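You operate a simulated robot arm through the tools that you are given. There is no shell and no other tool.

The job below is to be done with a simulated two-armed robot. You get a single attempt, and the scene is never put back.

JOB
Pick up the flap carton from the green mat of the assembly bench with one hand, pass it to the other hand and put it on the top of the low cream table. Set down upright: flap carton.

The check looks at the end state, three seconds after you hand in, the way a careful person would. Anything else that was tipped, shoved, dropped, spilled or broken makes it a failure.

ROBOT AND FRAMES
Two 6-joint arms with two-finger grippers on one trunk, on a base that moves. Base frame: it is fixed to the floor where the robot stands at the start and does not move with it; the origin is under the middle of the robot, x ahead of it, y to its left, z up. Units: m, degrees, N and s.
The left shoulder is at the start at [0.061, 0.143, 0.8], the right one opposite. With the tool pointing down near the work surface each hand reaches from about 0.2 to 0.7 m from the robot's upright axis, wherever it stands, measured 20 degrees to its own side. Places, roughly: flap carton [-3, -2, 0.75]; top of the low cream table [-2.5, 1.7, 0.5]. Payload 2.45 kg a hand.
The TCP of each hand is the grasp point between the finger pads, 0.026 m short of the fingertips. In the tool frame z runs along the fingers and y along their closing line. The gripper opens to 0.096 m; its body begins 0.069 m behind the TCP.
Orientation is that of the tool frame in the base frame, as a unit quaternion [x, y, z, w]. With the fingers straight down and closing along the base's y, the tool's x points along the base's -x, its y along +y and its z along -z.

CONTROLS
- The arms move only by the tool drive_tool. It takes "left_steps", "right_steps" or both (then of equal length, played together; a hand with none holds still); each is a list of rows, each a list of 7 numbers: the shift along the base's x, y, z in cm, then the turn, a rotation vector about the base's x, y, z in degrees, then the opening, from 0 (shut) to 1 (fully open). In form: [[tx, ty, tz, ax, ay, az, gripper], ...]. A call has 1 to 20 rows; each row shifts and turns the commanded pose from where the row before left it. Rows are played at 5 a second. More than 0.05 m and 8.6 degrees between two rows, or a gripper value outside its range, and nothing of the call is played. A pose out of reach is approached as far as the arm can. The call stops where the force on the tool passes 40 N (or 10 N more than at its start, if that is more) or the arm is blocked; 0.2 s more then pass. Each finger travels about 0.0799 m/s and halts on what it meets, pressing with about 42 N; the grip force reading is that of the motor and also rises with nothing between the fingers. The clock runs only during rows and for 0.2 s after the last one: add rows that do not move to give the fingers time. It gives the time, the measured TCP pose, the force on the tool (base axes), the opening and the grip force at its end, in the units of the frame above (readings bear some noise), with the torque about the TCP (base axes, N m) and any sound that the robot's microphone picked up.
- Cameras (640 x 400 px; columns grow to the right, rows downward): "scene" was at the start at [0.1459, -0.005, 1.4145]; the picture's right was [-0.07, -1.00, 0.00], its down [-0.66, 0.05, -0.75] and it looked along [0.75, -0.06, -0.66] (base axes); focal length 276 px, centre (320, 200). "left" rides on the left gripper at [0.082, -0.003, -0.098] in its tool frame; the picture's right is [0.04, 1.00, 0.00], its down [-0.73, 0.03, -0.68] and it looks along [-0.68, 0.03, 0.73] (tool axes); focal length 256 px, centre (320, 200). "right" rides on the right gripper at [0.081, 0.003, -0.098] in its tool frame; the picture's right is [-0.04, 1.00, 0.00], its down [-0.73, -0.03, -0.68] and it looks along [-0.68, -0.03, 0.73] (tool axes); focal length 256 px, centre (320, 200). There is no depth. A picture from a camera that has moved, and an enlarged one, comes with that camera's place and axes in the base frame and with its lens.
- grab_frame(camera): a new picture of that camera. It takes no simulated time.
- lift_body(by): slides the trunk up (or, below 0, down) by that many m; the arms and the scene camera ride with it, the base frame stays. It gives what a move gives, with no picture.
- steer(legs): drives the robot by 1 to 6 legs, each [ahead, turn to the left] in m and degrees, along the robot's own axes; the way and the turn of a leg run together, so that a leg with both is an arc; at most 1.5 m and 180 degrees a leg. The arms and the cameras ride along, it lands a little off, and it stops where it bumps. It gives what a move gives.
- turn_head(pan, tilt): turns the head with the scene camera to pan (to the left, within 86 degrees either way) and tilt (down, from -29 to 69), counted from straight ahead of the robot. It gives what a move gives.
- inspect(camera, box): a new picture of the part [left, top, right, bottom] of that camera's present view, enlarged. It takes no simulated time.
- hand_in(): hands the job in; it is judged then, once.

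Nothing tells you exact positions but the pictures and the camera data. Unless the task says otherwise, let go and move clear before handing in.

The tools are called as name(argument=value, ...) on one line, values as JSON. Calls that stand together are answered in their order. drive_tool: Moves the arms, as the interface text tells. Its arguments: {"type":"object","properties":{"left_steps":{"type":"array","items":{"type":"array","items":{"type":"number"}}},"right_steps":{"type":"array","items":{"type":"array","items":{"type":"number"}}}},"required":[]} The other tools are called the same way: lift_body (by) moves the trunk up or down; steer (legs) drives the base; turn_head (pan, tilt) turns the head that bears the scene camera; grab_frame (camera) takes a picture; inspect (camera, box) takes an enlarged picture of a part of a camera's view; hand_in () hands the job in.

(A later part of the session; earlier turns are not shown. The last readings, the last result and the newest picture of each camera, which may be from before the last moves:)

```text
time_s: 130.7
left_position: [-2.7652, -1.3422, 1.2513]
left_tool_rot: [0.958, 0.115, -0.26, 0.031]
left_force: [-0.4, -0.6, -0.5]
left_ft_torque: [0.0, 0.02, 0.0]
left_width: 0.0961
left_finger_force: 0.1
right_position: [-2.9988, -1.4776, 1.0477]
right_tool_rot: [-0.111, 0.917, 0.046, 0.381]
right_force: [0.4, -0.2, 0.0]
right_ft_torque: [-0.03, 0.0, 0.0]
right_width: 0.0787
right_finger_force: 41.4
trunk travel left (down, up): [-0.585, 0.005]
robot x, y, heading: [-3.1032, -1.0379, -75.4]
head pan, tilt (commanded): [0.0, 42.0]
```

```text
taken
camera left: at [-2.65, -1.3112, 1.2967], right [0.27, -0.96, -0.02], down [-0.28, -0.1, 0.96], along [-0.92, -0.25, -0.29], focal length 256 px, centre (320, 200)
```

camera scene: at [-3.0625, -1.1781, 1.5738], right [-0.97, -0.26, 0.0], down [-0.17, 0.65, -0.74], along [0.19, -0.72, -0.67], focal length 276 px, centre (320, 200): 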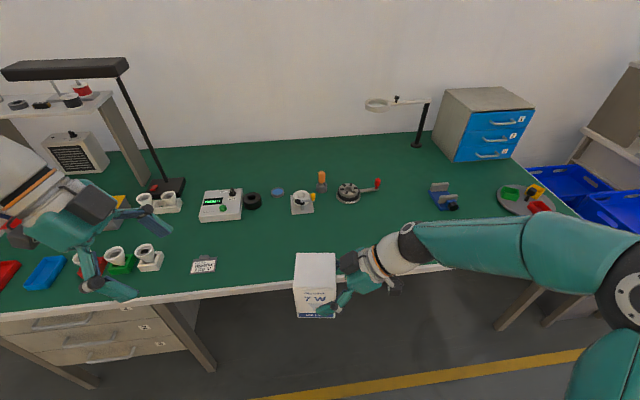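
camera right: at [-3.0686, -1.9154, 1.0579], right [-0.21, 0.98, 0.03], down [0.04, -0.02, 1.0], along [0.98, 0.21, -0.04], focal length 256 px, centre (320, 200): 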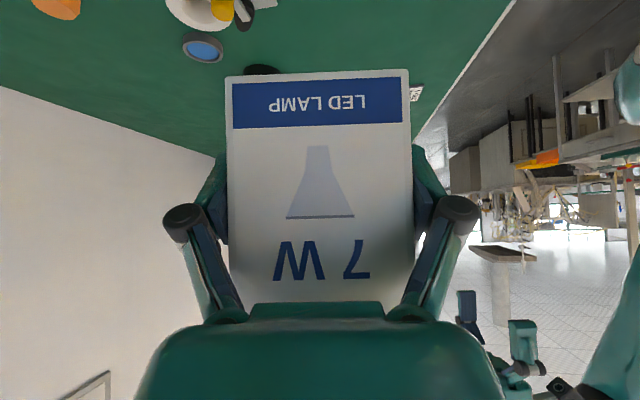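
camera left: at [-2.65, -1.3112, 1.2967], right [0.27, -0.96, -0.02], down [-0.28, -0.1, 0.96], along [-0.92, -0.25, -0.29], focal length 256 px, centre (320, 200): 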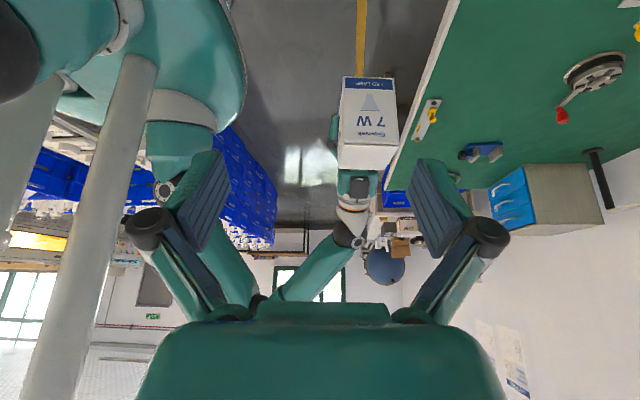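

Both grippers are now lined up with each other. I'll move the left hand to its pre-hand-over point, 15 cm back along its axis, and check the alignment with its camera.

drive_tool(left_steps=[[-3.1, -2.7, -0.66, 0, 0, 0, 1], [-3.1, -2.7, -0.66, 0, 0, 0, 1], [-3.1, -2.7, -0.66, 0, 0, 0, 1], [-3.1, -2.7, -0.66, 0, 0, 0, 1], [0, 0, 0, 0, 0, 0, 1], [0, 0, 0, 0, 0, 0, 1]])

grab_frame(camera="left")

inspect(camera="scene", box=[180, 180, 460, 355])

```text
time_s: 132.1
left_position: [-2.889, -1.4539, 1.2241]
left_tool_rot: [0.959, 0.116, -0.258, 0.031]
left_force: [1.3, 0.6, -0.1]
left_ft_torque: [-0.01, -0.02, -0.03]
left_width: 0.0959
left_finger_force: 0.0
right_position: [-2.9975, -1.4778, 1.0467]
right_tool_rot: [-0.112, 0.917, 0.046, 0.38]
right_force: [-0.2, -0.3, -0.7]
right_ft_torque: [-0.03, -0.01, 0.0]
right_width: 0.0787
right_finger_force: 42.0
trunk travel left (down, up): [-0.585, 0.005]
robot x, y, heading: [-3.1031, -1.0389, -75.2]
head pan, tilt (commanded): [0.0, 42.0]
```

```text
taken
camera left: at [-2.7742, -1.4222, 1.2688], right [0.27, -0.96, -0.02], down [-0.28, -0.1, 0.96], along [-0.92, -0.25, -0.29], focal length 256 px, centre (320, 200)
```

left: 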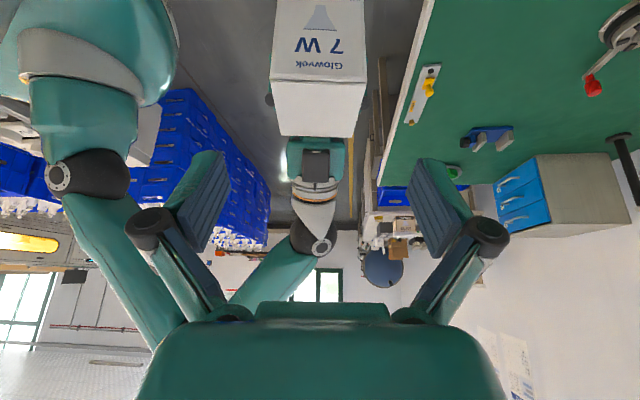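

```text
2.29 times, centred on (320, 268) of scene
camera zoom: at [-3.0625, -1.1789, 1.5737], right [-0.97, -0.26, 0.0], down [-0.17, 0.65, -0.74], along [0.19, -0.72, -0.67], focal length 630 px, centre (320, 46)
```

zoom: 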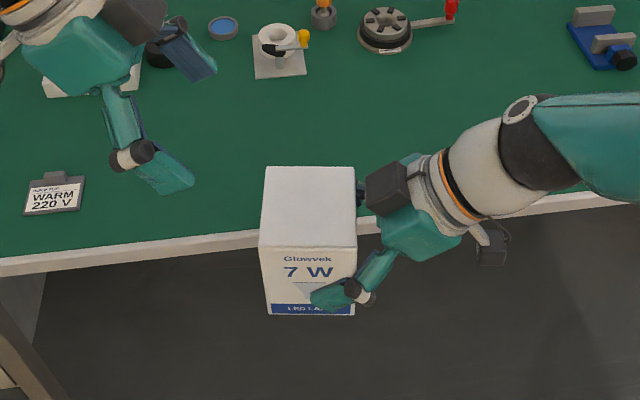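

The carton is centred between the left fingers to within about 2 mm. I'll advance part of the way along the left tool axis, then check again.

drive_tool(left_steps=[[-1.466, -0.318, -2.598, 0, 0, 0, 1], [-1.466, -0.318, -2.598, 0, 0, 0, 1], [-1.466, -0.318, -2.598, 0, 0, 0, 1], [0, 0, 0, 0, 0, 0, 1], [0, 0, 0, 0, 0, 0, 1]])

grab_frame(camera="left")

inspect(camera="scene", box=[200, 200, 440, 350])

grab_frame(camera="right")

```text
time_s: 133.3
left_position: [-2.9335, -1.4587, 1.1483]
left_tool_rot: [0.959, 0.115, -0.258, 0.032]
left_force: [-0.9, -0.2, 0.3]
left_ft_torque: [0.03, 0.01, 0.01]
left_width: 0.0961
left_finger_force: 0.1
right_position: [-2.9976, -1.4776, 1.0489]
right_tool_rot: [-0.112, 0.917, 0.047, 0.38]
right_force: [-0.4, -0.6, 0.2]
right_ft_torque: [0.01, -0.02, -0.02]
right_width: 0.0786
right_finger_force: 41.9
trunk travel left (down, up): [-0.585, 0.005]
robot x, y, heading: [-3.0992, -1.0437, -75.1]
head pan, tilt (commanded): [0.0, 42.0]
```

```text
taken
camera left: at [-2.8184, -1.4282, 1.1921], right [0.27, -0.96, -0.02], down [-0.28, -0.1, 0.96], along [-0.92, -0.25, -0.29], focal length 256 px, centre (320, 200)
```

left: 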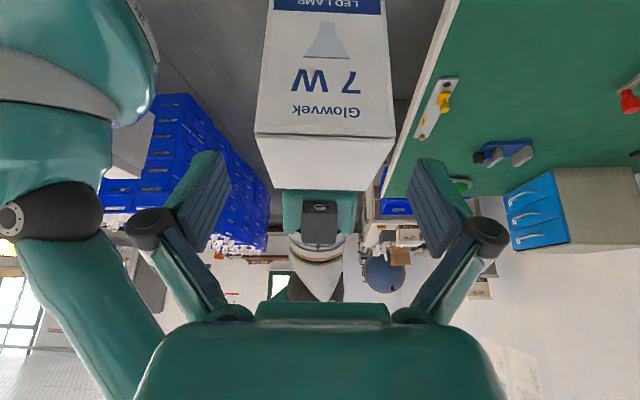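

```text
2.67 times, centred on (320, 275) of scene
camera zoom: at [-3.0624, -1.1785, 1.5737], right [-0.97, -0.26, 0.0], down [-0.17, 0.65, -0.74], along [0.19, -0.72, -0.67], focal length 735 px, centre (320, 0)
```

zoom: 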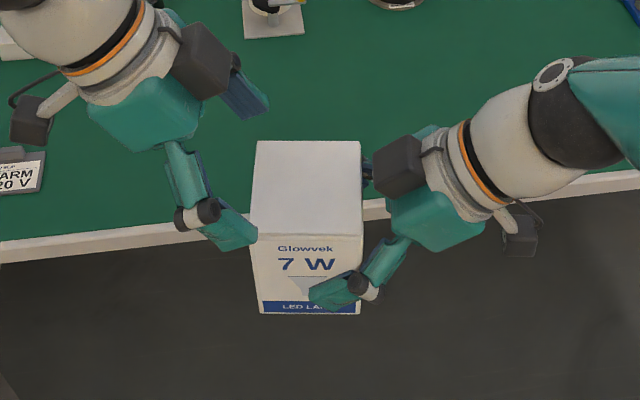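

```text
taken
camera right: at [-3.1219, -1.505, 1.0582], right [-0.21, 0.98, 0.03], down [0.04, -0.02, 1.0], along [0.98, 0.21, -0.04], focal length 256 px, centre (320, 200)
```

right: 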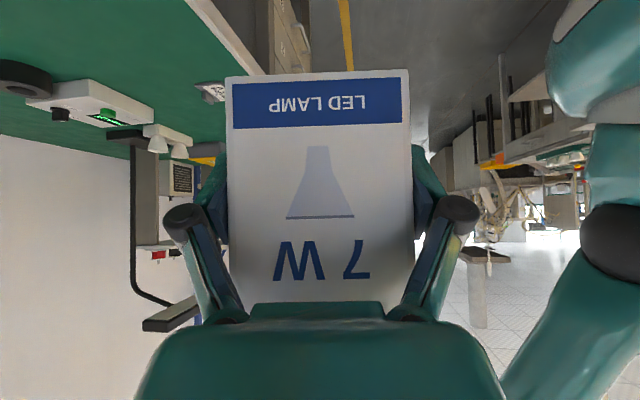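

Still clear on all sides. I'll zoom in on the left camera view to check centring precisely before the last 6 cm.

inspect(camera="left", box=[200, 60, 440, 210])

```text
2.67 times, centred on (320, 135) of left
camera zoom: at [-2.8184, -1.4282, 1.1921], right [0.27, -0.96, -0.02], down [-0.28, -0.1, 0.96], along [-0.92, -0.25, -0.29], focal length 683 px, centre (320, 373)
```

zoom: 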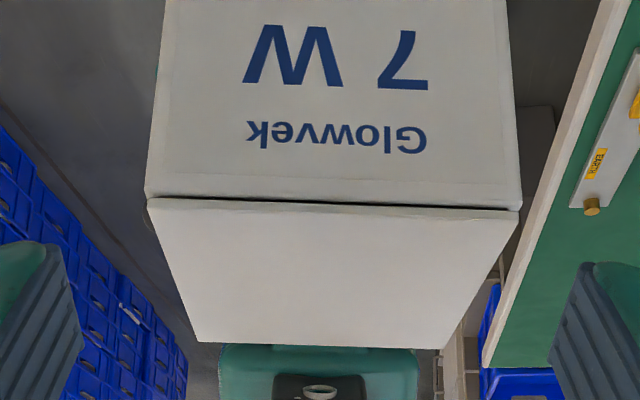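

The carton is about 2.5 mm off centre toward the bench side, which I'll correct on the way. Moving the last 6 cm so the fingers straddle the carton's top.

drive_tool(left_steps=[[-0.95, -0.32, -1.73, 0, 0, 0, 1], [-0.95, -0.32, -1.73, 0, 0, 0, 1], [-0.95, -0.32, -1.73, 0, 0, 0, 1], [0, 0, 0, 0, 0, 0, 1], [0, 0, 0, 0, 0, 0, 1]])

inspect(camera="left", box=[160, 40, 480, 240])

inspect(camera="scene", box=[220, 210, 420, 335])

```text
time_s: 134.5
left_position: [-2.9618, -1.4706, 1.0954]
left_tool_rot: [0.959, 0.116, -0.258, 0.031]
left_force: [0.0, 0.3, -0.4]
left_ft_torque: [-0.03, 0.01, -0.06]
left_width: 0.0962
left_finger_force: 0.0
right_position: [-2.9965, -1.4786, 1.0466]
right_tool_rot: [-0.111, 0.917, 0.046, 0.379]
right_force: [-0.3, 0.4, 0.5]
right_ft_torque: [-0.01, 0.0, -0.02]
right_width: 0.0787
right_finger_force: 42.1
trunk travel left (down, up): [-0.585, 0.005]
robot x, y, heading: [-3.1026, -1.0402, -75.0]
head pan, tilt (commanded): [0.0, 42.0]
```

```text
2.00 times, centred on (320, 140) of left
camera zoom: at [-2.8468, -1.4386, 1.1397], right [0.27, -0.96, -0.02], down [-0.28, -0.1, 0.96], along [-0.92, -0.25, -0.29], focal length 512 px, centre (320, 320)
```

zoom: 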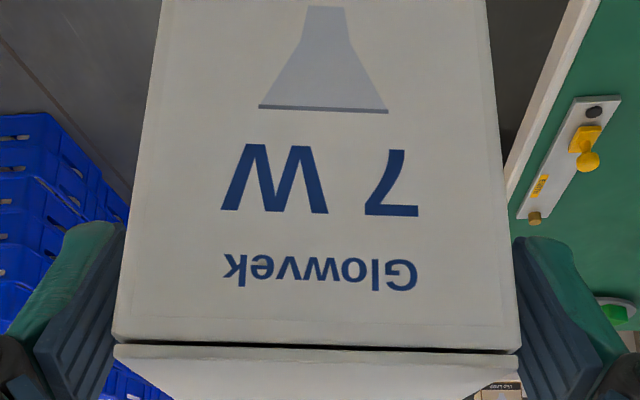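

```text
3.20 times, centred on (320, 272) of scene
camera zoom: at [-3.0623, -1.1785, 1.5737], right [-0.97, -0.26, 0.0], down [-0.17, 0.65, -0.74], along [0.19, -0.72, -0.67], focal length 882 px, centre (320, -32)
```

zoom: 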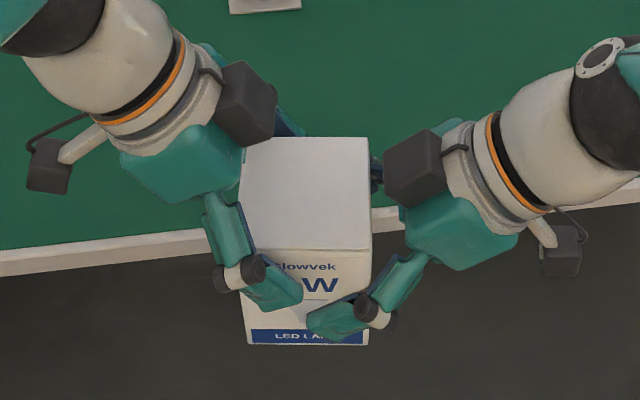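

The left fingers straddle the carton's top, clear of the right fingers. Closing the left gripper while the right still holds.

drive_tool(left_steps=[[0, 0, 0, 0, 0, 0, 0.8], [0, 0, 0, 0, 0, 0, 0.6], [0, 0, 0, 0, 0, 0, 0.4], [0, 0, 0, 0, 0, 0, 0], [0, 0, 0, 0, 0, 0, 0], [0, 0, 0, 0, 0, 0, 0]])

inspect(camera="scene", box=[220, 210, 420, 335])

```text
time_s: 135.9
left_position: [-2.9613, -1.4705, 1.0943]
left_tool_rot: [0.958, 0.115, -0.259, 0.031]
left_force: [2.6, 8.6, 8.1]
left_ft_torque: [0.31, 0.04, -0.24]
left_width: 0.0787
left_finger_force: 42.3
right_position: [-2.9977, -1.4785, 1.0478]
right_tool_rot: [-0.111, 0.917, 0.046, 0.38]
right_force: [-2.4, -7.8, -8.5]
right_ft_torque: [0.03, 0.16, -0.13]
right_width: 0.0785
right_finger_force: 41.9
trunk travel left (down, up): [-0.585, 0.005]
robot x, y, heading: [-3.0976, -1.0401, -75.2]
head pan, tilt (commanded): [0.0, 42.0]
```

```text
3.20 times, centred on (320, 272) of scene
camera zoom: at [-3.0622, -1.1783, 1.5738], right [-0.97, -0.26, 0.0], down [-0.17, 0.65, -0.74], along [0.19, -0.72, -0.67], focal length 882 px, centre (320, -32)
```

zoom: 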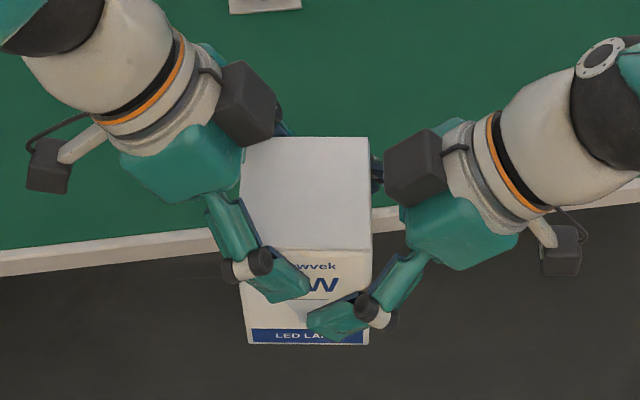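

Both hands hold the carton now (left width 78.7 mm, 42 N). I'll open the right gripper.

drive_tool(right_steps=[[0, 0, 0, 0, 0, 0, 0.85], [0, 0, 0, 0, 0, 0, 0.92], [0, 0, 0, 0, 0, 0, 1], [0, 0, 0, 0, 0, 0, 1], [0, 0, 0, 0, 0, 0, 1]])

inspect(camera="scene", box=[220, 210, 420, 335])

grab_frame(camera="right")

```text
time_s: 137.1
left_position: [-2.9625, -1.4707, 1.0961]
left_tool_rot: [0.958, 0.115, -0.259, 0.031]
left_force: [0.3, 0.5, 0.5]
left_ft_torque: [0.0, -0.02, -0.03]
left_width: 0.0787
left_finger_force: 41.9
right_position: [-2.9977, -1.4786, 1.0471]
right_tool_rot: [-0.111, 0.917, 0.046, 0.38]
right_force: [0.0, 0.5, 0.4]
right_ft_torque: [-0.01, 0.03, 0.03]
right_width: 0.096
right_finger_force: 0.0
trunk travel left (down, up): [-0.585, 0.005]
robot x, y, heading: [-3.1021, -1.0406, -75.0]
head pan, tilt (commanded): [0.0, 42.0]
```

```text
3.20 times, centred on (320, 272) of scene
camera zoom: at [-3.0622, -1.1783, 1.5738], right [-0.97, -0.26, 0.0], down [-0.17, 0.65, -0.74], along [0.19, -0.72, -0.67], focal length 882 px, centre (320, -32)
```

zoom: 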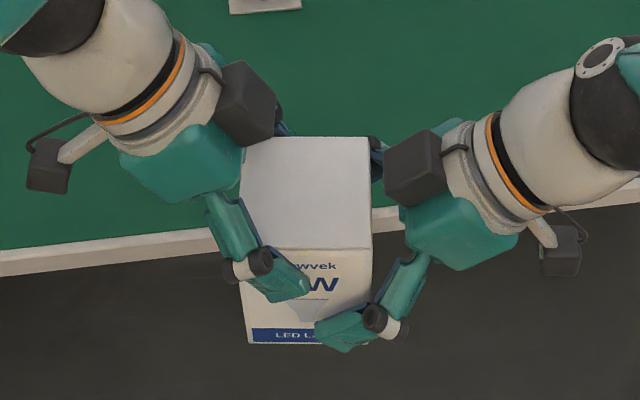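

```text
taken
camera right: at [-3.1218, -1.5049, 1.0583], right [-0.21, 0.98, 0.03], down [0.04, -0.02, 1.0], along [0.98, 0.21, -0.04], focal length 256 px, centre (320, 200)
```

right: 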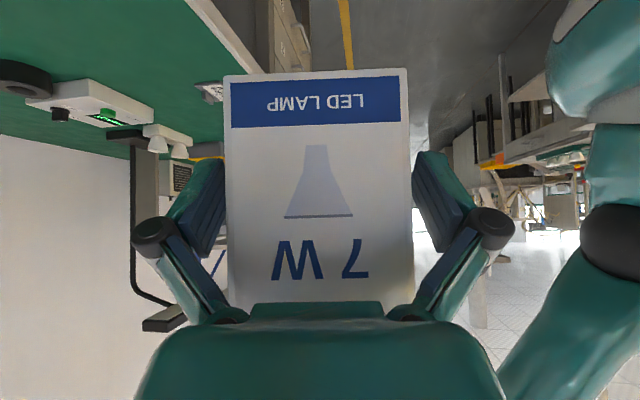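

The left hand now holds the carton alone. I'll withdraw the right hand along its own axis, up and to the right.

drive_tool(right_steps=[[-2.06, -0.506, 2.12, 0, 0, 0, 1], [-2.06, -0.506, 2.12, 0, 0, 0, 1], [-2.06, -0.506, 2.12, 0, 0, 0, 1], [-2.06, -0.506, 2.12, 0, 0, 0, 1], [-2.06, -0.506, 2.12, 0, 0, 0, 1], [0, 0, 0, 0, 0, 0, 1]])

grab_frame(camera="scene")

grab_frame(camera="left")

```text
time_s: 138.5
left_position: [-2.9607, -1.4699, 1.095]
left_tool_rot: [0.958, 0.115, -0.259, 0.031]
left_force: [0.1, -0.5, 0.4]
left_ft_torque: [-0.01, 0.0, -0.01]
left_width: 0.0786
left_finger_force: 42.0
right_position: [-3.101, -1.5069, 1.1522]
right_tool_rot: [-0.112, 0.917, 0.047, 0.379]
right_force: [-0.3, 0.8, 0.7]
right_ft_torque: [0.0, -0.01, 0.01]
right_width: 0.096
right_finger_force: 0.1
trunk travel left (down, up): [-0.585, 0.005]
robot x, y, heading: [-3.0995, -1.0404, -75.1]
head pan, tilt (commanded): [0.0, 42.0]
```

```text
taken
camera scene: at [-3.0619, -1.1785, 1.5737], right [-0.97, -0.26, 0.0], down [-0.17, 0.65, -0.74], along [0.19, -0.72, -0.67], focal length 276 px, centre (320, 200)
```

scene: 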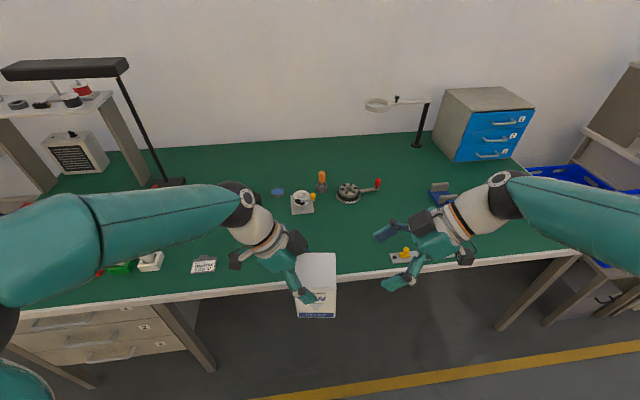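

```text
taken
camera left: at [-2.8464, -1.4385, 1.1398], right [0.27, -0.96, -0.02], down [-0.28, -0.1, 0.96], along [-0.92, -0.25, -0.29], focal length 256 px, centre (320, 200)
```

left: 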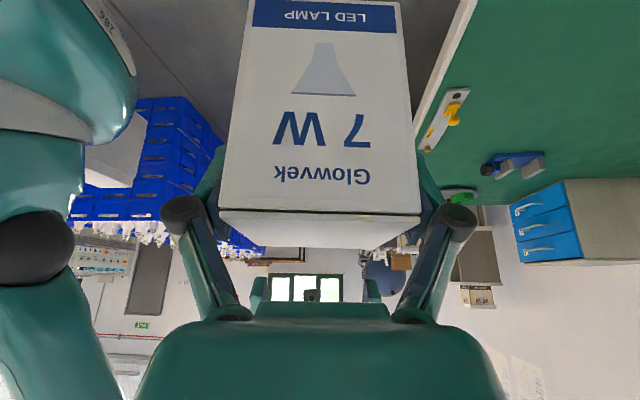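

The hand-over worked: the left hand holds the carton upright near its top. Now I head for the cream table by going around the benches to the walkway behind it; first I turn to face back along the aisle.

steer(legs=[[0, 49]])

steer(legs=[[0, 49]])

turn_head(pan=0, tilt=25)

grab_frame(camera="scene")

```text
time_s: 141.3
left_position: [-2.6858, -1.2185, 1.095]
left_tool_rot: [0.826, 0.501, -0.223, 0.135]
left_force: [-0.7, 0.6, -0.5]
left_ft_torque: [0.04, 0.03, -0.02]
left_width: 0.0785
left_finger_force: 42.2
right_position: [-2.7506, -1.3476, 1.153]
right_tool_rot: [-0.48, 0.79, 0.198, 0.327]
right_force: [1.1, 0.0, -0.4]
right_ft_torque: [0.0, 0.0, -0.01]
right_width: 0.0956
right_finger_force: 0.2
trunk travel left (down, up): [-0.585, 0.005]
robot x, y, heading: [-3.1158, -1.0689, -26.7]
head pan, tilt (commanded): [0.0, 42.0]
```

```text
time_s: 144.2
left_position: [-2.7207, -0.8432, 1.0954]
left_tool_rot: [0.545, 0.797, -0.147, 0.215]
left_force: [0.2, -0.4, 0.1]
left_ft_torque: [0.02, 0.0, 0.02]
left_width: 0.0785
left_finger_force: 41.7
right_position: [-2.6666, -0.977, 1.1533]
right_tool_rot: [0.764, -0.52, -0.317, -0.215]
right_force: [-0.1, -0.3, 1.4]
right_ft_torque: [0.03, 0.03, 0.0]
right_width: 0.0962
right_finger_force: 0.0
trunk travel left (down, up): [-0.585, 0.005]
robot x, y, heading: [-3.099, -1.1064, 21.6]
head pan, tilt (commanded): [0.0, 42.0]
```

```text
time_s: 145.0
left_position: [-2.7212, -0.8457, 1.0965]
left_tool_rot: [0.545, 0.797, -0.147, 0.215]
left_force: [0.4, 0.1, -0.8]
left_ft_torque: [0.05, 0.01, 0.02]
left_width: 0.0789
left_finger_force: 41.7
right_position: [-2.6659, -0.9787, 1.1554]
right_tool_rot: [0.763, -0.52, -0.317, -0.216]
right_force: [0.1, -0.6, -0.2]
right_ft_torque: [0.04, 0.03, -0.02]
right_width: 0.096
right_finger_force: 0.1
trunk travel left (down, up): [-0.585, 0.005]
robot x, y, heading: [-3.1004, -1.107, 21.7]
head pan, tilt (commanded): [0.0, 25.0]
```

```text
taken
camera scene: at [-2.958, -1.0482, 1.6], right [0.37, -0.93, 0.0], down [-0.39, -0.16, -0.91], along [0.84, 0.34, -0.42], focal length 276 px, centre (320, 200)
```

scene: 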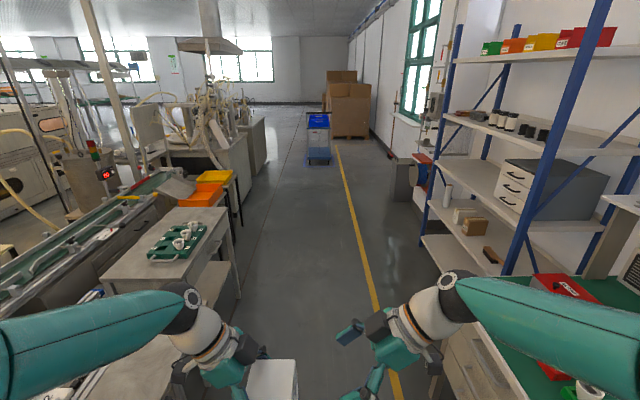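

The aisle ahead is clear. I'll drive along it toward the start area in stages.

steer(legs=[[1.4, 1]])

steer(legs=[[1.4, 0]])

grab_frame(camera="scene")

```text
time_s: 152.1
left_position: [-1.4365, -0.303, 1.096]
left_tool_rot: [0.536, 0.803, -0.145, 0.217]
left_force: [0.7, -0.4, 1.2]
left_ft_torque: [0.0, -0.01, 0.01]
left_width: 0.0787
left_finger_force: 41.6
right_position: [-1.3781, -0.4353, 1.1549]
right_tool_rot: [0.77, -0.511, -0.319, -0.212]
right_force: [0.3, -0.1, 0.7]
right_ft_torque: [0.02, -0.03, 0.02]
right_width: 0.0959
right_finger_force: 0.0
trunk travel left (down, up): [-0.585, 0.005]
robot x, y, heading: [-1.8112, -0.5682, 22.9]
head pan, tilt (commanded): [0.0, 25.0]
```

```text
time_s: 159.2
left_position: [-0.1848, 0.2968, 1.097]
left_tool_rot: [0.514, 0.818, -0.138, 0.221]
left_force: [0.0, 0.2, -0.1]
left_ft_torque: [0.0, 0.0, -0.02]
left_width: 0.0786
left_finger_force: 41.8
right_position: [-0.119, 0.1678, 1.1548]
right_tool_rot: [0.783, -0.491, -0.324, -0.203]
right_force: [0.3, -0.5, 0.6]
right_ft_torque: [0.02, 0.01, 0.0]
right_width: 0.096
right_finger_force: 0.0
trunk travel left (down, up): [-0.585, 0.005]
robot x, y, heading: [-0.5435, 0.0084, 25.9]
head pan, tilt (commanded): [0.0, 25.0]
```

```text
taken
camera scene: at [-0.4049, 0.0766, 1.6], right [0.44, -0.9, 0.0], down [-0.38, -0.19, -0.91], along [0.81, 0.4, -0.42], focal length 276 px, centre (320, 200)
```

scene: 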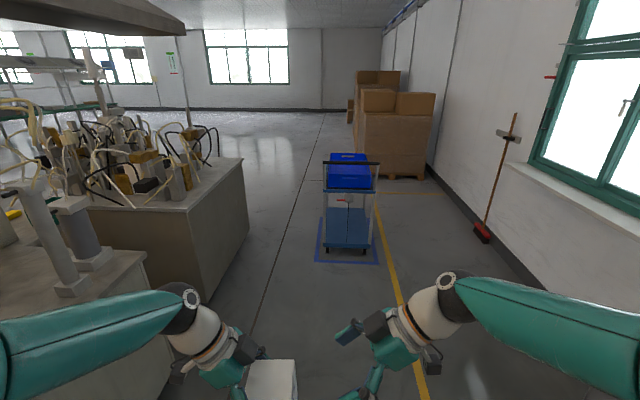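

The way ahead is open: bench 2 on the left, the cart in its blue frame straight ahead, about 0.8 m between them. I'll check where my left elbow is before threading through.

turn_head(pan=75, tilt=35)

grab_frame(camera="scene")

turn_head(pan=30, tilt=15)

grab_frame(camera="scene")

```text
time_s: 160.6
left_position: [-0.1851, 0.2971, 1.0965]
left_tool_rot: [0.514, 0.817, -0.139, 0.221]
left_force: [0.1, -1.7, 0.4]
left_ft_torque: [0.01, -0.01, -0.01]
left_width: 0.0785
left_finger_force: 42.5
right_position: [-0.1206, 0.1667, 1.1569]
right_tool_rot: [0.783, -0.49, -0.324, -0.203]
right_force: [-0.7, -0.7, 0.8]
right_ft_torque: [0.05, 0.0, 0.01]
right_width: 0.096
right_finger_force: 0.0
trunk travel left (down, up): [-0.585, 0.005]
robot x, y, heading: [-0.5487, 0.007, 26.0]
head pan, tilt (commanded): [75.0, 35.0]
```

```text
taken
camera scene: at [-0.5049, 0.1224, 1.5843], right [0.98, 0.19, 0.0], down [0.11, -0.56, -0.82], along [-0.16, 0.8, -0.57], focal length 276 px, centre (320, 200)
```

scene: 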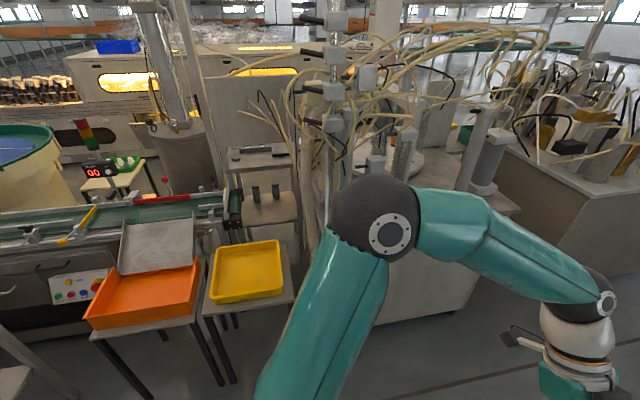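

```text
time_s: 161.7
left_position: [-0.1848, 0.2963, 1.0966]
left_tool_rot: [0.513, 0.818, -0.138, 0.221]
left_force: [-0.3, 0.1, 0.7]
left_ft_torque: [0.01, 0.0, 0.0]
left_width: 0.0786
left_finger_force: 42.1
right_position: [-0.1203, 0.1679, 1.1552]
right_tool_rot: [0.784, -0.49, -0.324, -0.203]
right_force: [-0.1, 0.0, -0.2]
right_ft_torque: [-0.03, -0.04, 0.02]
right_width: 0.096
right_finger_force: 0.1
trunk travel left (down, up): [-0.585, 0.005]
robot x, y, heading: [-0.5439, 0.0123, 26.1]
head pan, tilt (commanded): [30.0, 15.0]
```

```text
taken
camera scene: at [-0.4359, 0.1135, 1.6162], right [0.83, -0.56, 0.0], down [-0.15, -0.22, -0.97], along [0.54, 0.8, -0.26], focal length 276 px, centre (320, 200)
```

scene: 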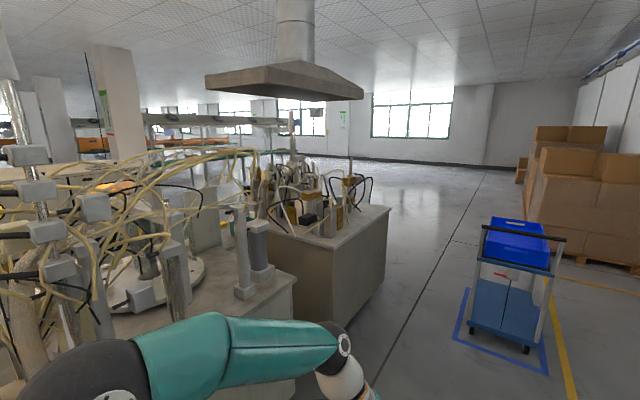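

The elbow reaches only about 0.45 m out at z≈1.28, so the gap is passable. I'll steer slightly left and drive toward the middle of the gap.

steer(legs=[[0, 12], [1.3, 0]])

turn_head(pan=0, tilt=30)

grab_frame(camera="scene")

```text
time_s: 169.3
left_position: [0.8333, 1.1516, 1.0968]
left_tool_rot: [0.443, 0.858, -0.119, 0.232]
left_force: [-0.8, 0.1, -0.9]
left_ft_torque: [-0.02, 0.0, 0.05]
left_width: 0.0786
left_finger_force: 41.5
right_position: [0.9175, 1.0354, 1.154]
right_tool_rot: [0.821, -0.423, -0.34, -0.176]
right_force: [0.4, -0.7, -0.5]
right_ft_torque: [0.01, 0.02, 0.0]
right_width: 0.096
right_finger_force: 0.0
trunk travel left (down, up): [-0.585, 0.005]
robot x, y, heading: [0.5252, 0.8082, 35.8]
head pan, tilt (commanded): [30.0, 15.0]
```

```text
time_s: 170.3
left_position: [0.8332, 1.1508, 1.0973]
left_tool_rot: [0.444, 0.857, -0.12, 0.231]
left_force: [-0.1, 1.0, -0.8]
left_ft_torque: [0.0, 0.0, 0.01]
left_width: 0.0787
left_finger_force: 42.4
right_position: [0.9176, 1.0346, 1.156]
right_tool_rot: [0.822, -0.422, -0.34, -0.175]
right_force: [-0.3, 0.5, 0.2]
right_ft_torque: [-0.01, -0.01, 0.03]
right_width: 0.0959
right_finger_force: 0.1
trunk travel left (down, up): [-0.585, 0.005]
robot x, y, heading: [0.5252, 0.8096, 35.5]
head pan, tilt (commanded): [0.0, 30.0]
```

```text
taken
camera scene: at [0.65, 0.8966, 1.5921], right [0.58, -0.81, 0.0], down [-0.41, -0.29, -0.87], along [0.7, 0.51, -0.5], focal length 276 px, centre (320, 200)
```

scene: 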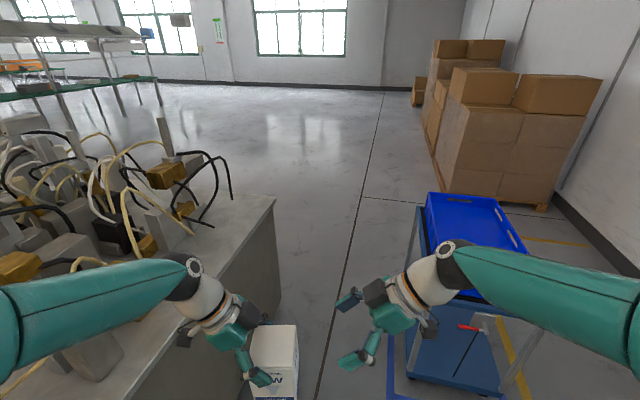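

The gap between bench 2 and the cart is clear. I continue through it, straightening as I go.

steer(legs=[[0.5, 0], [0.6, -12]])

grab_frame(camera="scene")

```text
time_s: 176.2
left_position: [1.816, 1.646, 1.0969]
left_tool_rot: [0.533, 0.805, -0.143, 0.216]
left_force: [-0.6, -0.4, 0.0]
left_ft_torque: [0.02, 0.04, 0.01]
left_width: 0.079
left_finger_force: 41.6
right_position: [1.8734, 1.5148, 1.1551]
right_tool_rot: [0.771, -0.508, -0.32, -0.211]
right_force: [0.2, -0.5, 0.1]
right_ft_torque: [-0.03, 0.0, 0.01]
right_width: 0.0959
right_finger_force: 0.1
trunk travel left (down, up): [-0.585, 0.005]
robot x, y, heading: [1.4417, 1.3778, 23.0]
head pan, tilt (commanded): [0.0, 30.0]
```

```text
taken
camera scene: at [1.5817, 1.4394, 1.5921], right [0.39, -0.92, 0.0], down [-0.46, -0.2, -0.87], along [0.8, 0.34, -0.5], focal length 276 px, centre (320, 200)
```

scene: 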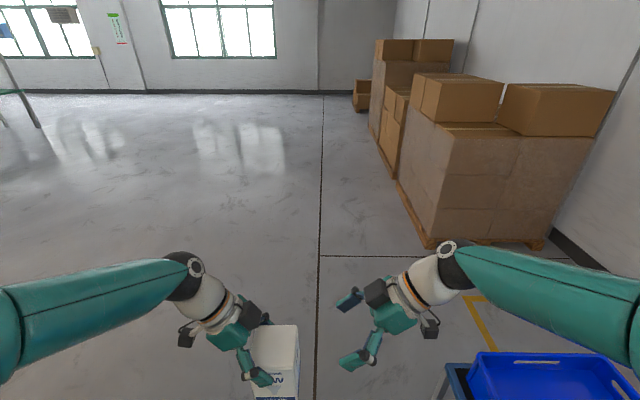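

Through the gap. I'll go on 1 m and then turn left to look along the way behind the benches.

steer(legs=[[1.0, 0]])

steer(legs=[[0, 45]])

steer(legs=[[0, 45]])

turn_head(pan=0, tilt=20)

grab_frame(camera="scene")

turn_head(pan=50, tilt=20)

grab_frame(camera="scene")

```text
time_s: 181.5
left_position: [2.7495, 2.0309, 1.0984]
left_tool_rot: [0.54, 0.8, -0.146, 0.216]
left_force: [0.6, -0.4, -0.4]
left_ft_torque: [0.02, 0.03, 0.02]
left_width: 0.0788
left_finger_force: 42.9
right_position: [2.8053, 1.899, 1.1562]
right_tool_rot: [0.767, -0.515, -0.317, -0.213]
right_force: [-0.6, 0.0, 0.3]
right_ft_torque: [0.02, 0.03, 0.02]
right_width: 0.0961
right_finger_force: 0.0
trunk travel left (down, up): [-0.585, 0.005]
robot x, y, heading: [2.3717, 1.7725, 22.1]
head pan, tilt (commanded): [0.0, 30.0]
```

```text
time_s: 184.2
left_position: [2.4532, 2.2214, 1.0975]
left_tool_rot: [0.193, 0.946, -0.052, 0.255]
left_force: [0.5, 0.4, -0.3]
left_ft_torque: [0.04, -0.03, 0.02]
left_width: 0.0788
left_finger_force: 42.2
right_position: [2.5868, 2.1663, 1.1564]
right_tool_rot: [0.905, -0.184, -0.375, -0.076]
right_force: [0.3, 0.6, 0.4]
right_ft_torque: [0.02, 0.01, -0.01]
right_width: 0.0961
right_finger_force: 0.0
trunk travel left (down, up): [-0.585, 0.005]
robot x, y, heading: [2.3979, 1.7571, 66.8]
head pan, tilt (commanded): [0.0, 30.0]
```

```text
time_s: 186.9
left_position: [2.1102, 2.1261, 1.0982]
left_tool_rot: [-0.182, 0.948, 0.048, 0.256]
left_force: [0.1, 0.7, -0.4]
left_ft_torque: [0.0, -0.01, -0.06]
left_width: 0.0788
left_finger_force: 42.4
right_position: [2.2434, 2.1809, 1.157]
right_tool_rot: [0.908, 0.174, -0.375, 0.072]
right_force: [-0.1, -0.4, 0.9]
right_ft_torque: [0.01, 0.0, -0.01]
right_width: 0.096
right_finger_force: 0.1
trunk travel left (down, up): [-0.585, 0.005]
robot x, y, heading: [2.4321, 1.7732, 111.3]
head pan, tilt (commanded): [0.0, 30.0]
```

```text
time_s: 187.7
left_position: [2.1116, 2.1254, 1.0985]
left_tool_rot: [-0.181, 0.948, 0.049, 0.256]
left_force: [0.4, -0.4, -0.4]
left_ft_torque: [-0.05, -0.02, 0.01]
left_width: 0.0788
left_finger_force: 42.1
right_position: [2.2444, 2.1797, 1.1585]
right_tool_rot: [0.907, 0.174, -0.376, 0.072]
right_force: [0.1, 0.1, 0.5]
right_ft_torque: [-0.03, 0.01, 0.02]
right_width: 0.096
right_finger_force: 0.0
trunk travel left (down, up): [-0.585, 0.005]
robot x, y, heading: [2.4271, 1.7686, 111.2]
head pan, tilt (commanded): [0.0, 20.0]
```

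```text
taken
camera scene: at [2.3766, 1.9142, 1.6081], right [0.93, 0.36, 0.0], down [0.12, -0.32, -0.94], along [-0.34, 0.88, -0.34], focal length 276 px, centre (320, 200)
```

scene: 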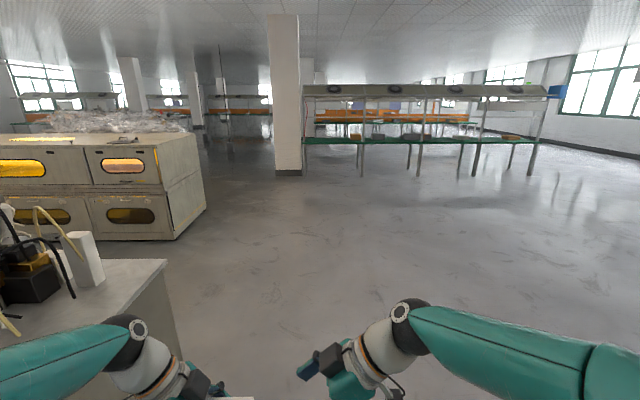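

```text
time_s: 188.8
left_position: [2.1111, 2.1253, 1.0995]
left_tool_rot: [-0.181, 0.948, 0.05, 0.256]
left_force: [-0.3, 1.0, 0.5]
left_ft_torque: [0.02, 0.0, 0.02]
left_width: 0.0786
left_finger_force: 41.6
right_position: [2.2435, 2.1805, 1.1573]
right_tool_rot: [0.907, 0.175, -0.376, 0.073]
right_force: [0.3, 0.3, 0.7]
right_ft_torque: [0.01, 0.01, 0.0]
right_width: 0.096
right_finger_force: 0.0
trunk travel left (down, up): [-0.585, 0.005]
robot x, y, heading: [2.4318, 1.7696, 111.2]
head pan, tilt (commanded): [50.0, 20.0]
```

```text
taken
camera scene: at [2.3217, 1.8573, 1.6081], right [0.32, 0.95, 0.0], down [0.32, -0.11, -0.94], along [-0.89, 0.3, -0.34], focal length 276 px, centre (320, 200)
```

scene: 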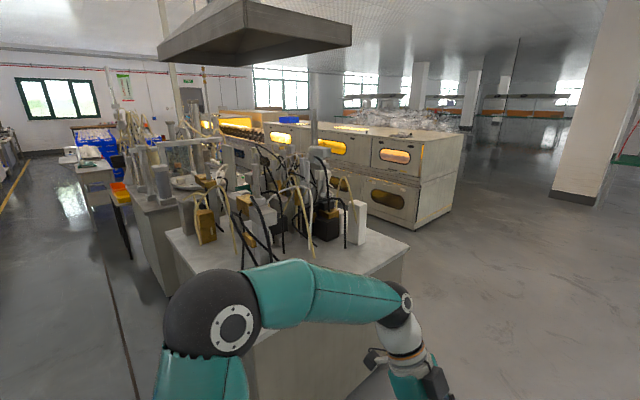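

The way behind the benches is wide open, with the oven line further back. I'll drive north about 2.5 m and then turn left along the walkway.

steer(legs=[[1.3, 1], [1.2, 0]])

steer(legs=[[0, 45]])

steer(legs=[[0, 45]])

turn_head(pan=0, tilt=25)

grab_frame(camera="scene")

```text
time_s: 201.3
left_position: [1.2244, 4.4758, 1.0973]
left_tool_rot: [-0.172, 0.95, 0.047, 0.256]
left_force: [-1.2, 0.6, 0.0]
left_ft_torque: [-0.01, 0.01, -0.02]
left_width: 0.0788
left_finger_force: 42.5
right_position: [1.3577, 4.5275, 1.1574]
right_tool_rot: [0.909, 0.166, -0.376, 0.069]
right_force: [-0.1, -0.2, 0.3]
right_ft_torque: [-0.01, 0.01, 0.02]
right_width: 0.096
right_finger_force: 0.0
trunk travel left (down, up): [-0.585, 0.005]
robot x, y, heading: [1.5374, 4.1113, 110.1]
head pan, tilt (commanded): [50.0, 20.0]
```

```text
time_s: 204.0
left_position: [1.0582, 4.1435, 1.1009]
left_tool_rot: [-0.526, 0.81, 0.142, 0.219]
left_force: [0.4, -0.4, 0.1]
left_ft_torque: [0.01, 0.0, 0.01]
left_width: 0.0789
left_finger_force: 42.2
right_position: [1.115, 4.2754, 1.1584]
right_tool_rot: [0.774, 0.505, -0.32, 0.21]
right_force: [-0.3, -0.5, 0.3]
right_ft_torque: [0.0, 0.01, 0.0]
right_width: 0.0961
right_finger_force: 0.0
trunk travel left (down, up): [-0.585, 0.005]
robot x, y, heading: [1.5465, 4.1418, 155.2]
head pan, tilt (commanded): [50.0, 20.0]
```

```text
time_s: 206.8
left_position: [1.2082, 3.7886, 1.1005]
left_tool_rot: [0.801, -0.539, -0.216, -0.147]
left_force: [0.5, 0.1, 0.0]
left_ft_torque: [0.0, -0.02, 0.02]
left_width: 0.0787
left_finger_force: 42.1
right_position: [1.1518, 3.9212, 1.1587]
right_tool_rot: [0.516, 0.766, -0.214, 0.318]
right_force: [0.5, -0.3, -0.1]
right_ft_torque: [0.01, -0.01, -0.04]
right_width: 0.0959
right_finger_force: 0.0
trunk travel left (down, up): [-0.585, 0.005]
robot x, y, heading: [1.5369, 4.173, -159.2]
head pan, tilt (commanded): [50.0, 20.0]
```

```text
time_s: 207.9
left_position: [1.2073, 3.7882, 1.1013]
left_tool_rot: [0.8, -0.541, -0.215, -0.146]
left_force: [-0.6, 0.4, -0.1]
left_ft_torque: [-0.02, -0.02, 0.0]
left_width: 0.0787
left_finger_force: 42.0
right_position: [1.1526, 3.9217, 1.1593]
right_tool_rot: [0.515, 0.767, -0.213, 0.319]
right_force: [0.2, 0.0, -1.0]
right_ft_torque: [-0.02, 0.01, 0.0]
right_width: 0.0958
right_finger_force: 0.0
trunk travel left (down, up): [-0.585, 0.005]
robot x, y, heading: [1.5374, 4.1773, -159.0]
head pan, tilt (commanded): [0.0, 25.0]
```

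```text
taken
camera scene: at [1.395, 4.1205, 1.6], right [-0.36, 0.93, 0.0], down [0.4, 0.15, -0.91], along [-0.85, -0.32, -0.42], focal length 276 px, centre (320, 200)
```

scene: 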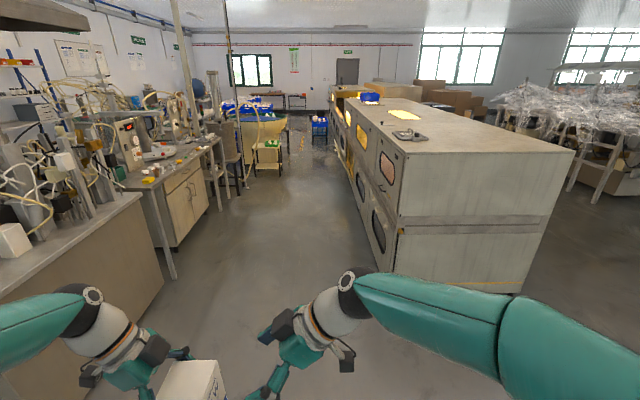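

The walkway behind the benches is wide and clear, and the cream table with the green tray is visible at its left side. I'll drive west along it.

steer(legs=[[1.4, 1.5], [1.4, 0]])

turn_head(pan=10, tilt=25)

grab_frame(camera="scene")

```text
time_s: 221.9
left_position: [-1.4218, 2.744, 1.1]
left_tool_rot: [0.805, -0.533, -0.217, -0.145]
left_force: [0.3, 0.5, -0.4]
left_ft_torque: [-0.01, 0.02, -0.01]
left_width: 0.0785
left_finger_force: 42.1
right_position: [-1.4814, 2.8756, 1.1592]
right_tool_rot: [0.508, 0.772, -0.21, 0.319]
right_force: [-0.6, -0.5, -0.3]
right_ft_torque: [0.0, 0.03, 0.0]
right_width: 0.0961
right_finger_force: 0.1
trunk travel left (down, up): [-0.585, 0.005]
robot x, y, heading: [-1.1006, 3.1371, -157.9]
head pan, tilt (commanded): [0.0, 25.0]
```

```text
time_s: 222.6
left_position: [-1.4221, 2.7433, 1.1011]
left_tool_rot: [0.805, -0.533, -0.218, -0.144]
left_force: [0.9, 1.6, -0.9]
left_ft_torque: [0.02, -0.02, 0.01]
left_width: 0.0786
left_finger_force: 41.9
right_position: [-1.4816, 2.875, 1.1597]
right_tool_rot: [0.509, 0.771, -0.211, 0.32]
right_force: [0.4, -0.3, -0.1]
right_ft_torque: [-0.02, 0.02, 0.02]
right_width: 0.0962
right_finger_force: 0.0
trunk travel left (down, up): [-0.585, 0.005]
robot x, y, heading: [-1.1014, 3.1336, -158.1]
head pan, tilt (commanded): [10.0, 25.0]
```

```text
taken
camera scene: at [-1.2341, 3.0641, 1.6], right [-0.53, 0.85, 0.0], down [0.36, 0.22, -0.91], along [-0.77, -0.48, -0.42], focal length 276 px, centre (320, 200)
```

scene: 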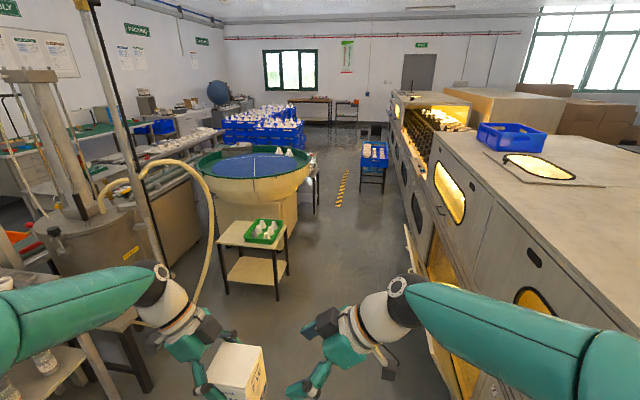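

The cream table is now clearly visible with its tray on one side and free top area. I'll zoom in to measure it.

inspect(camera="scene", box=[180, 190, 340, 310])

inspect(camera="scene", box=[0, 100, 340, 400])

```text
3.33 times, centred on (260, 250) of scene
camera zoom: at [-1.2341, 3.0641, 1.6], right [-0.53, 0.85, 0.0], down [0.36, 0.22, -0.91], along [-0.77, -0.48, -0.42], focal length 919 px, centre (520, 33)
```

zoom: 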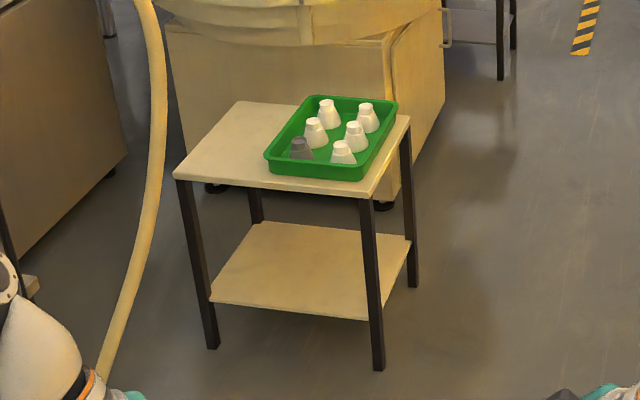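

```text
1.33 times, centred on (170, 250) of scene
camera zoom: at [-1.2341, 3.0641, 1.6], right [-0.53, 0.85, 0.0], down [0.36, 0.22, -0.91], along [-0.77, -0.48, -0.42], focal length 368 px, centre (520, 133)
```

zoom: 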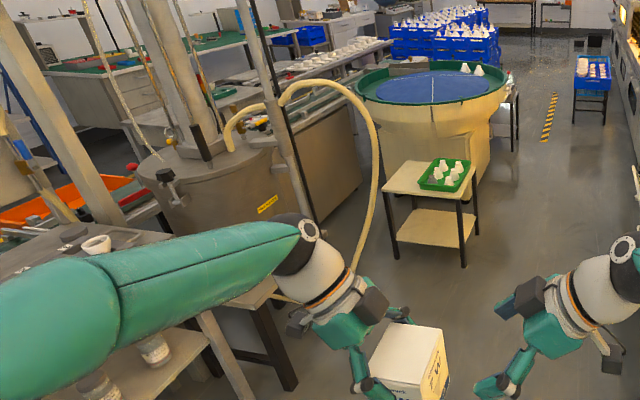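

The table top is free on its far strip (my left, about 0.33 × 0.18 m), with the tray on the near strip; table-top height is about 0.49 m. A hose hangs east of the table, so I'll stand north of it and reach over the tray. First I recentre both hands, since they have drifted leftward relative to the body.

drive_tool(left_steps=[[-1.5, 3.7, 0, 0, 0, 0, 0], [-1.5, 3.7, 0, 0, 0, 0, 0], [-1.5, 3.7, 0, 0, 0, 0, 0], [-1.5, 3.7, 0, 0, 0, 0, 0], [0, 0, 0, 0, 0, 0, 0]], right_steps=[[-1.5, 3.7, 1, 0, 0, 0, 1], [-1.5, 3.7, 1, 0, 0, 0, 1], [-1.5, 3.7, 1, 0, 0, 0, 1], [-1.5, 3.7, 1, 0, 0, 0, 1], [-1.5, 3.7, 1, 0, 0, 0, 1]])

turn_head(pan=0, tilt=35)

grab_frame(camera="scene")

```text
time_s: 223.8
left_position: [-1.4834, 2.8899, 1.1003]
left_tool_rot: [0.805, -0.534, -0.216, -0.144]
left_force: [0.4, 0.1, -0.3]
left_ft_torque: [-0.03, -0.01, 0.04]
left_width: 0.0788
left_finger_force: 42.4
right_position: [-1.5561, 3.0627, 1.207]
right_tool_rot: [0.509, 0.771, -0.211, 0.32]
right_force: [-0.8, -0.3, 0.2]
right_ft_torque: [0.0, 0.01, 0.0]
right_width: 0.096
right_finger_force: 0.1
trunk travel left (down, up): [-0.585, 0.005]
robot x, y, heading: [-1.1058, 3.1319, -157.9]
head pan, tilt (commanded): [10.0, 25.0]
```

```text
time_s: 224.5
left_position: [-1.4835, 2.8877, 1.1015]
left_tool_rot: [0.805, -0.533, -0.217, -0.144]
left_force: [-0.5, -0.3, -0.2]
left_ft_torque: [-0.03, -0.02, -0.03]
left_width: 0.0785
left_finger_force: 42.2
right_position: [-1.556, 3.0611, 1.2058]
right_tool_rot: [0.508, 0.771, -0.211, 0.32]
right_force: [0.4, -0.3, 0.9]
right_ft_torque: [0.03, 0.02, -0.01]
right_width: 0.0961
right_finger_force: 0.0
trunk travel left (down, up): [-0.585, 0.005]
robot x, y, heading: [-1.1012, 3.1343, -158.2]
head pan, tilt (commanded): [0.0, 35.0]
```

```text
taken
camera scene: at [-1.2375, 3.0799, 1.5843], right [-0.37, 0.93, 0.0], down [0.53, 0.21, -0.82], along [-0.76, -0.31, -0.57], focal length 276 px, centre (320, 200)
```

scene: 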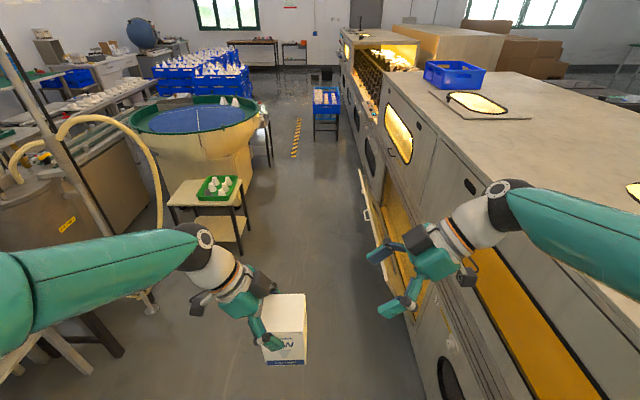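

I can see the open oven flap on the right (outer edge at about 0.5 m beyond my line) and the hose on the left. I'll move to the middle of the walkway and on toward the table.

steer(legs=[[0, 15], [0.8, 0], [0, -15]])

grab_frame(camera="scene")

```text
time_s: 230.8
left_position: [-2.1097, 2.399, 1.0997]
left_tool_rot: [0.809, -0.527, -0.218, -0.143]
left_force: [-0.7, -0.9, -0.4]
left_ft_torque: [-0.01, -0.04, -0.01]
left_width: 0.0787
left_finger_force: 41.7
right_position: [-2.1833, 2.5693, 1.2074]
right_tool_rot: [0.503, 0.775, -0.208, 0.321]
right_force: [1.0, 0.1, 0.2]
right_ft_torque: [0.02, -0.02, 0.0]
right_width: 0.0963
right_finger_force: 0.0
trunk travel left (down, up): [-0.585, 0.005]
robot x, y, heading: [-1.7252, 2.6367, -157.1]
head pan, tilt (commanded): [0.0, 35.0]
```

```text
taken
camera scene: at [-1.8619, 2.5834, 1.5843], right [-0.39, 0.92, 0.0], down [0.53, 0.22, -0.82], along [-0.76, -0.32, -0.57], focal length 276 px, centre (320, 200)
```

scene: 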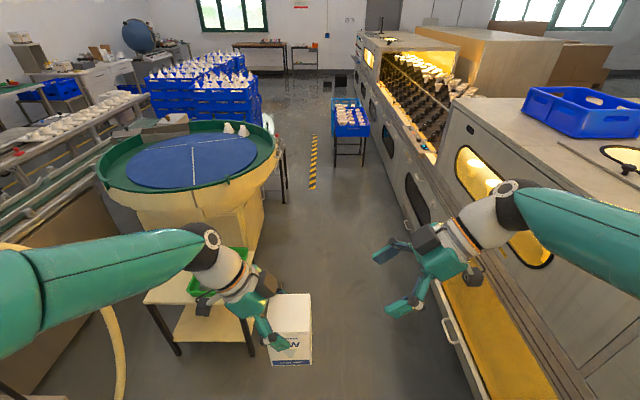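

On track in the middle of the walkway. I'll drive on 1.18 m to be level with the table.

steer(legs=[[1.18, 0]])

turn_head(pan=70, tilt=45)

grab_frame(camera="scene")

```text
time_s: 236.9
left_position: [-3.1876, 1.9329, 1.0999]
left_tool_rot: [0.813, -0.521, -0.219, -0.141]
left_force: [-0.5, 0.2, -0.5]
left_ft_torque: [-0.03, 0.01, 0.02]
left_width: 0.0787
left_finger_force: 42.2
right_position: [-3.2639, 2.1025, 1.2073]
right_tool_rot: [0.498, 0.778, -0.206, 0.321]
right_force: [-0.5, -0.4, -0.6]
right_ft_torque: [0.01, -0.01, 0.03]
right_width: 0.0959
right_finger_force: 0.1
trunk travel left (down, up): [-0.585, 0.005]
robot x, y, heading: [-2.8093, 2.1828, -156.6]
head pan, tilt (commanded): [0.0, 35.0]
```

```text
time_s: 238.3
left_position: [-3.1868, 1.9339, 1.1009]
left_tool_rot: [0.812, -0.521, -0.219, -0.141]
left_force: [-0.3, 0.8, 0.1]
left_ft_torque: [0.0, -0.01, -0.03]
left_width: 0.0789
left_finger_force: 41.4
right_position: [-3.2627, 2.1028, 1.2072]
right_tool_rot: [0.498, 0.779, -0.206, 0.322]
right_force: [0.1, 0.7, -0.4]
right_ft_torque: [0.01, 0.0, 0.05]
right_width: 0.0959
right_finger_force: 0.0
trunk travel left (down, up): [-0.585, 0.005]
robot x, y, heading: [-2.8043, 2.1776, -156.6]
head pan, tilt (commanded): [70.0, 45.0]
```

```text
taken
camera scene: at [-2.8562, 2.0745, 1.5695], right [-1.0, -0.06, 0.0], down [-0.04, 0.71, -0.71], along [0.04, -0.71, -0.71], focal length 276 px, centre (320, 200)
```

scene: 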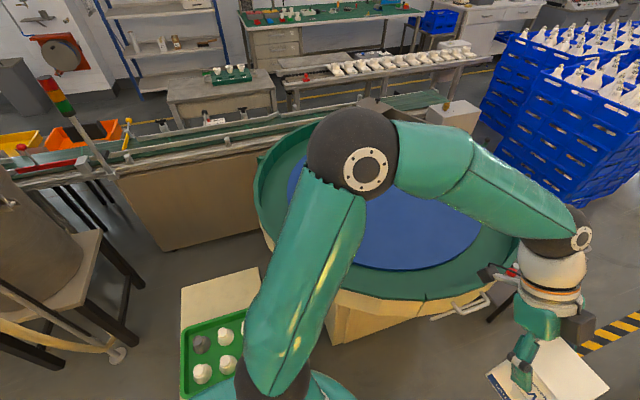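

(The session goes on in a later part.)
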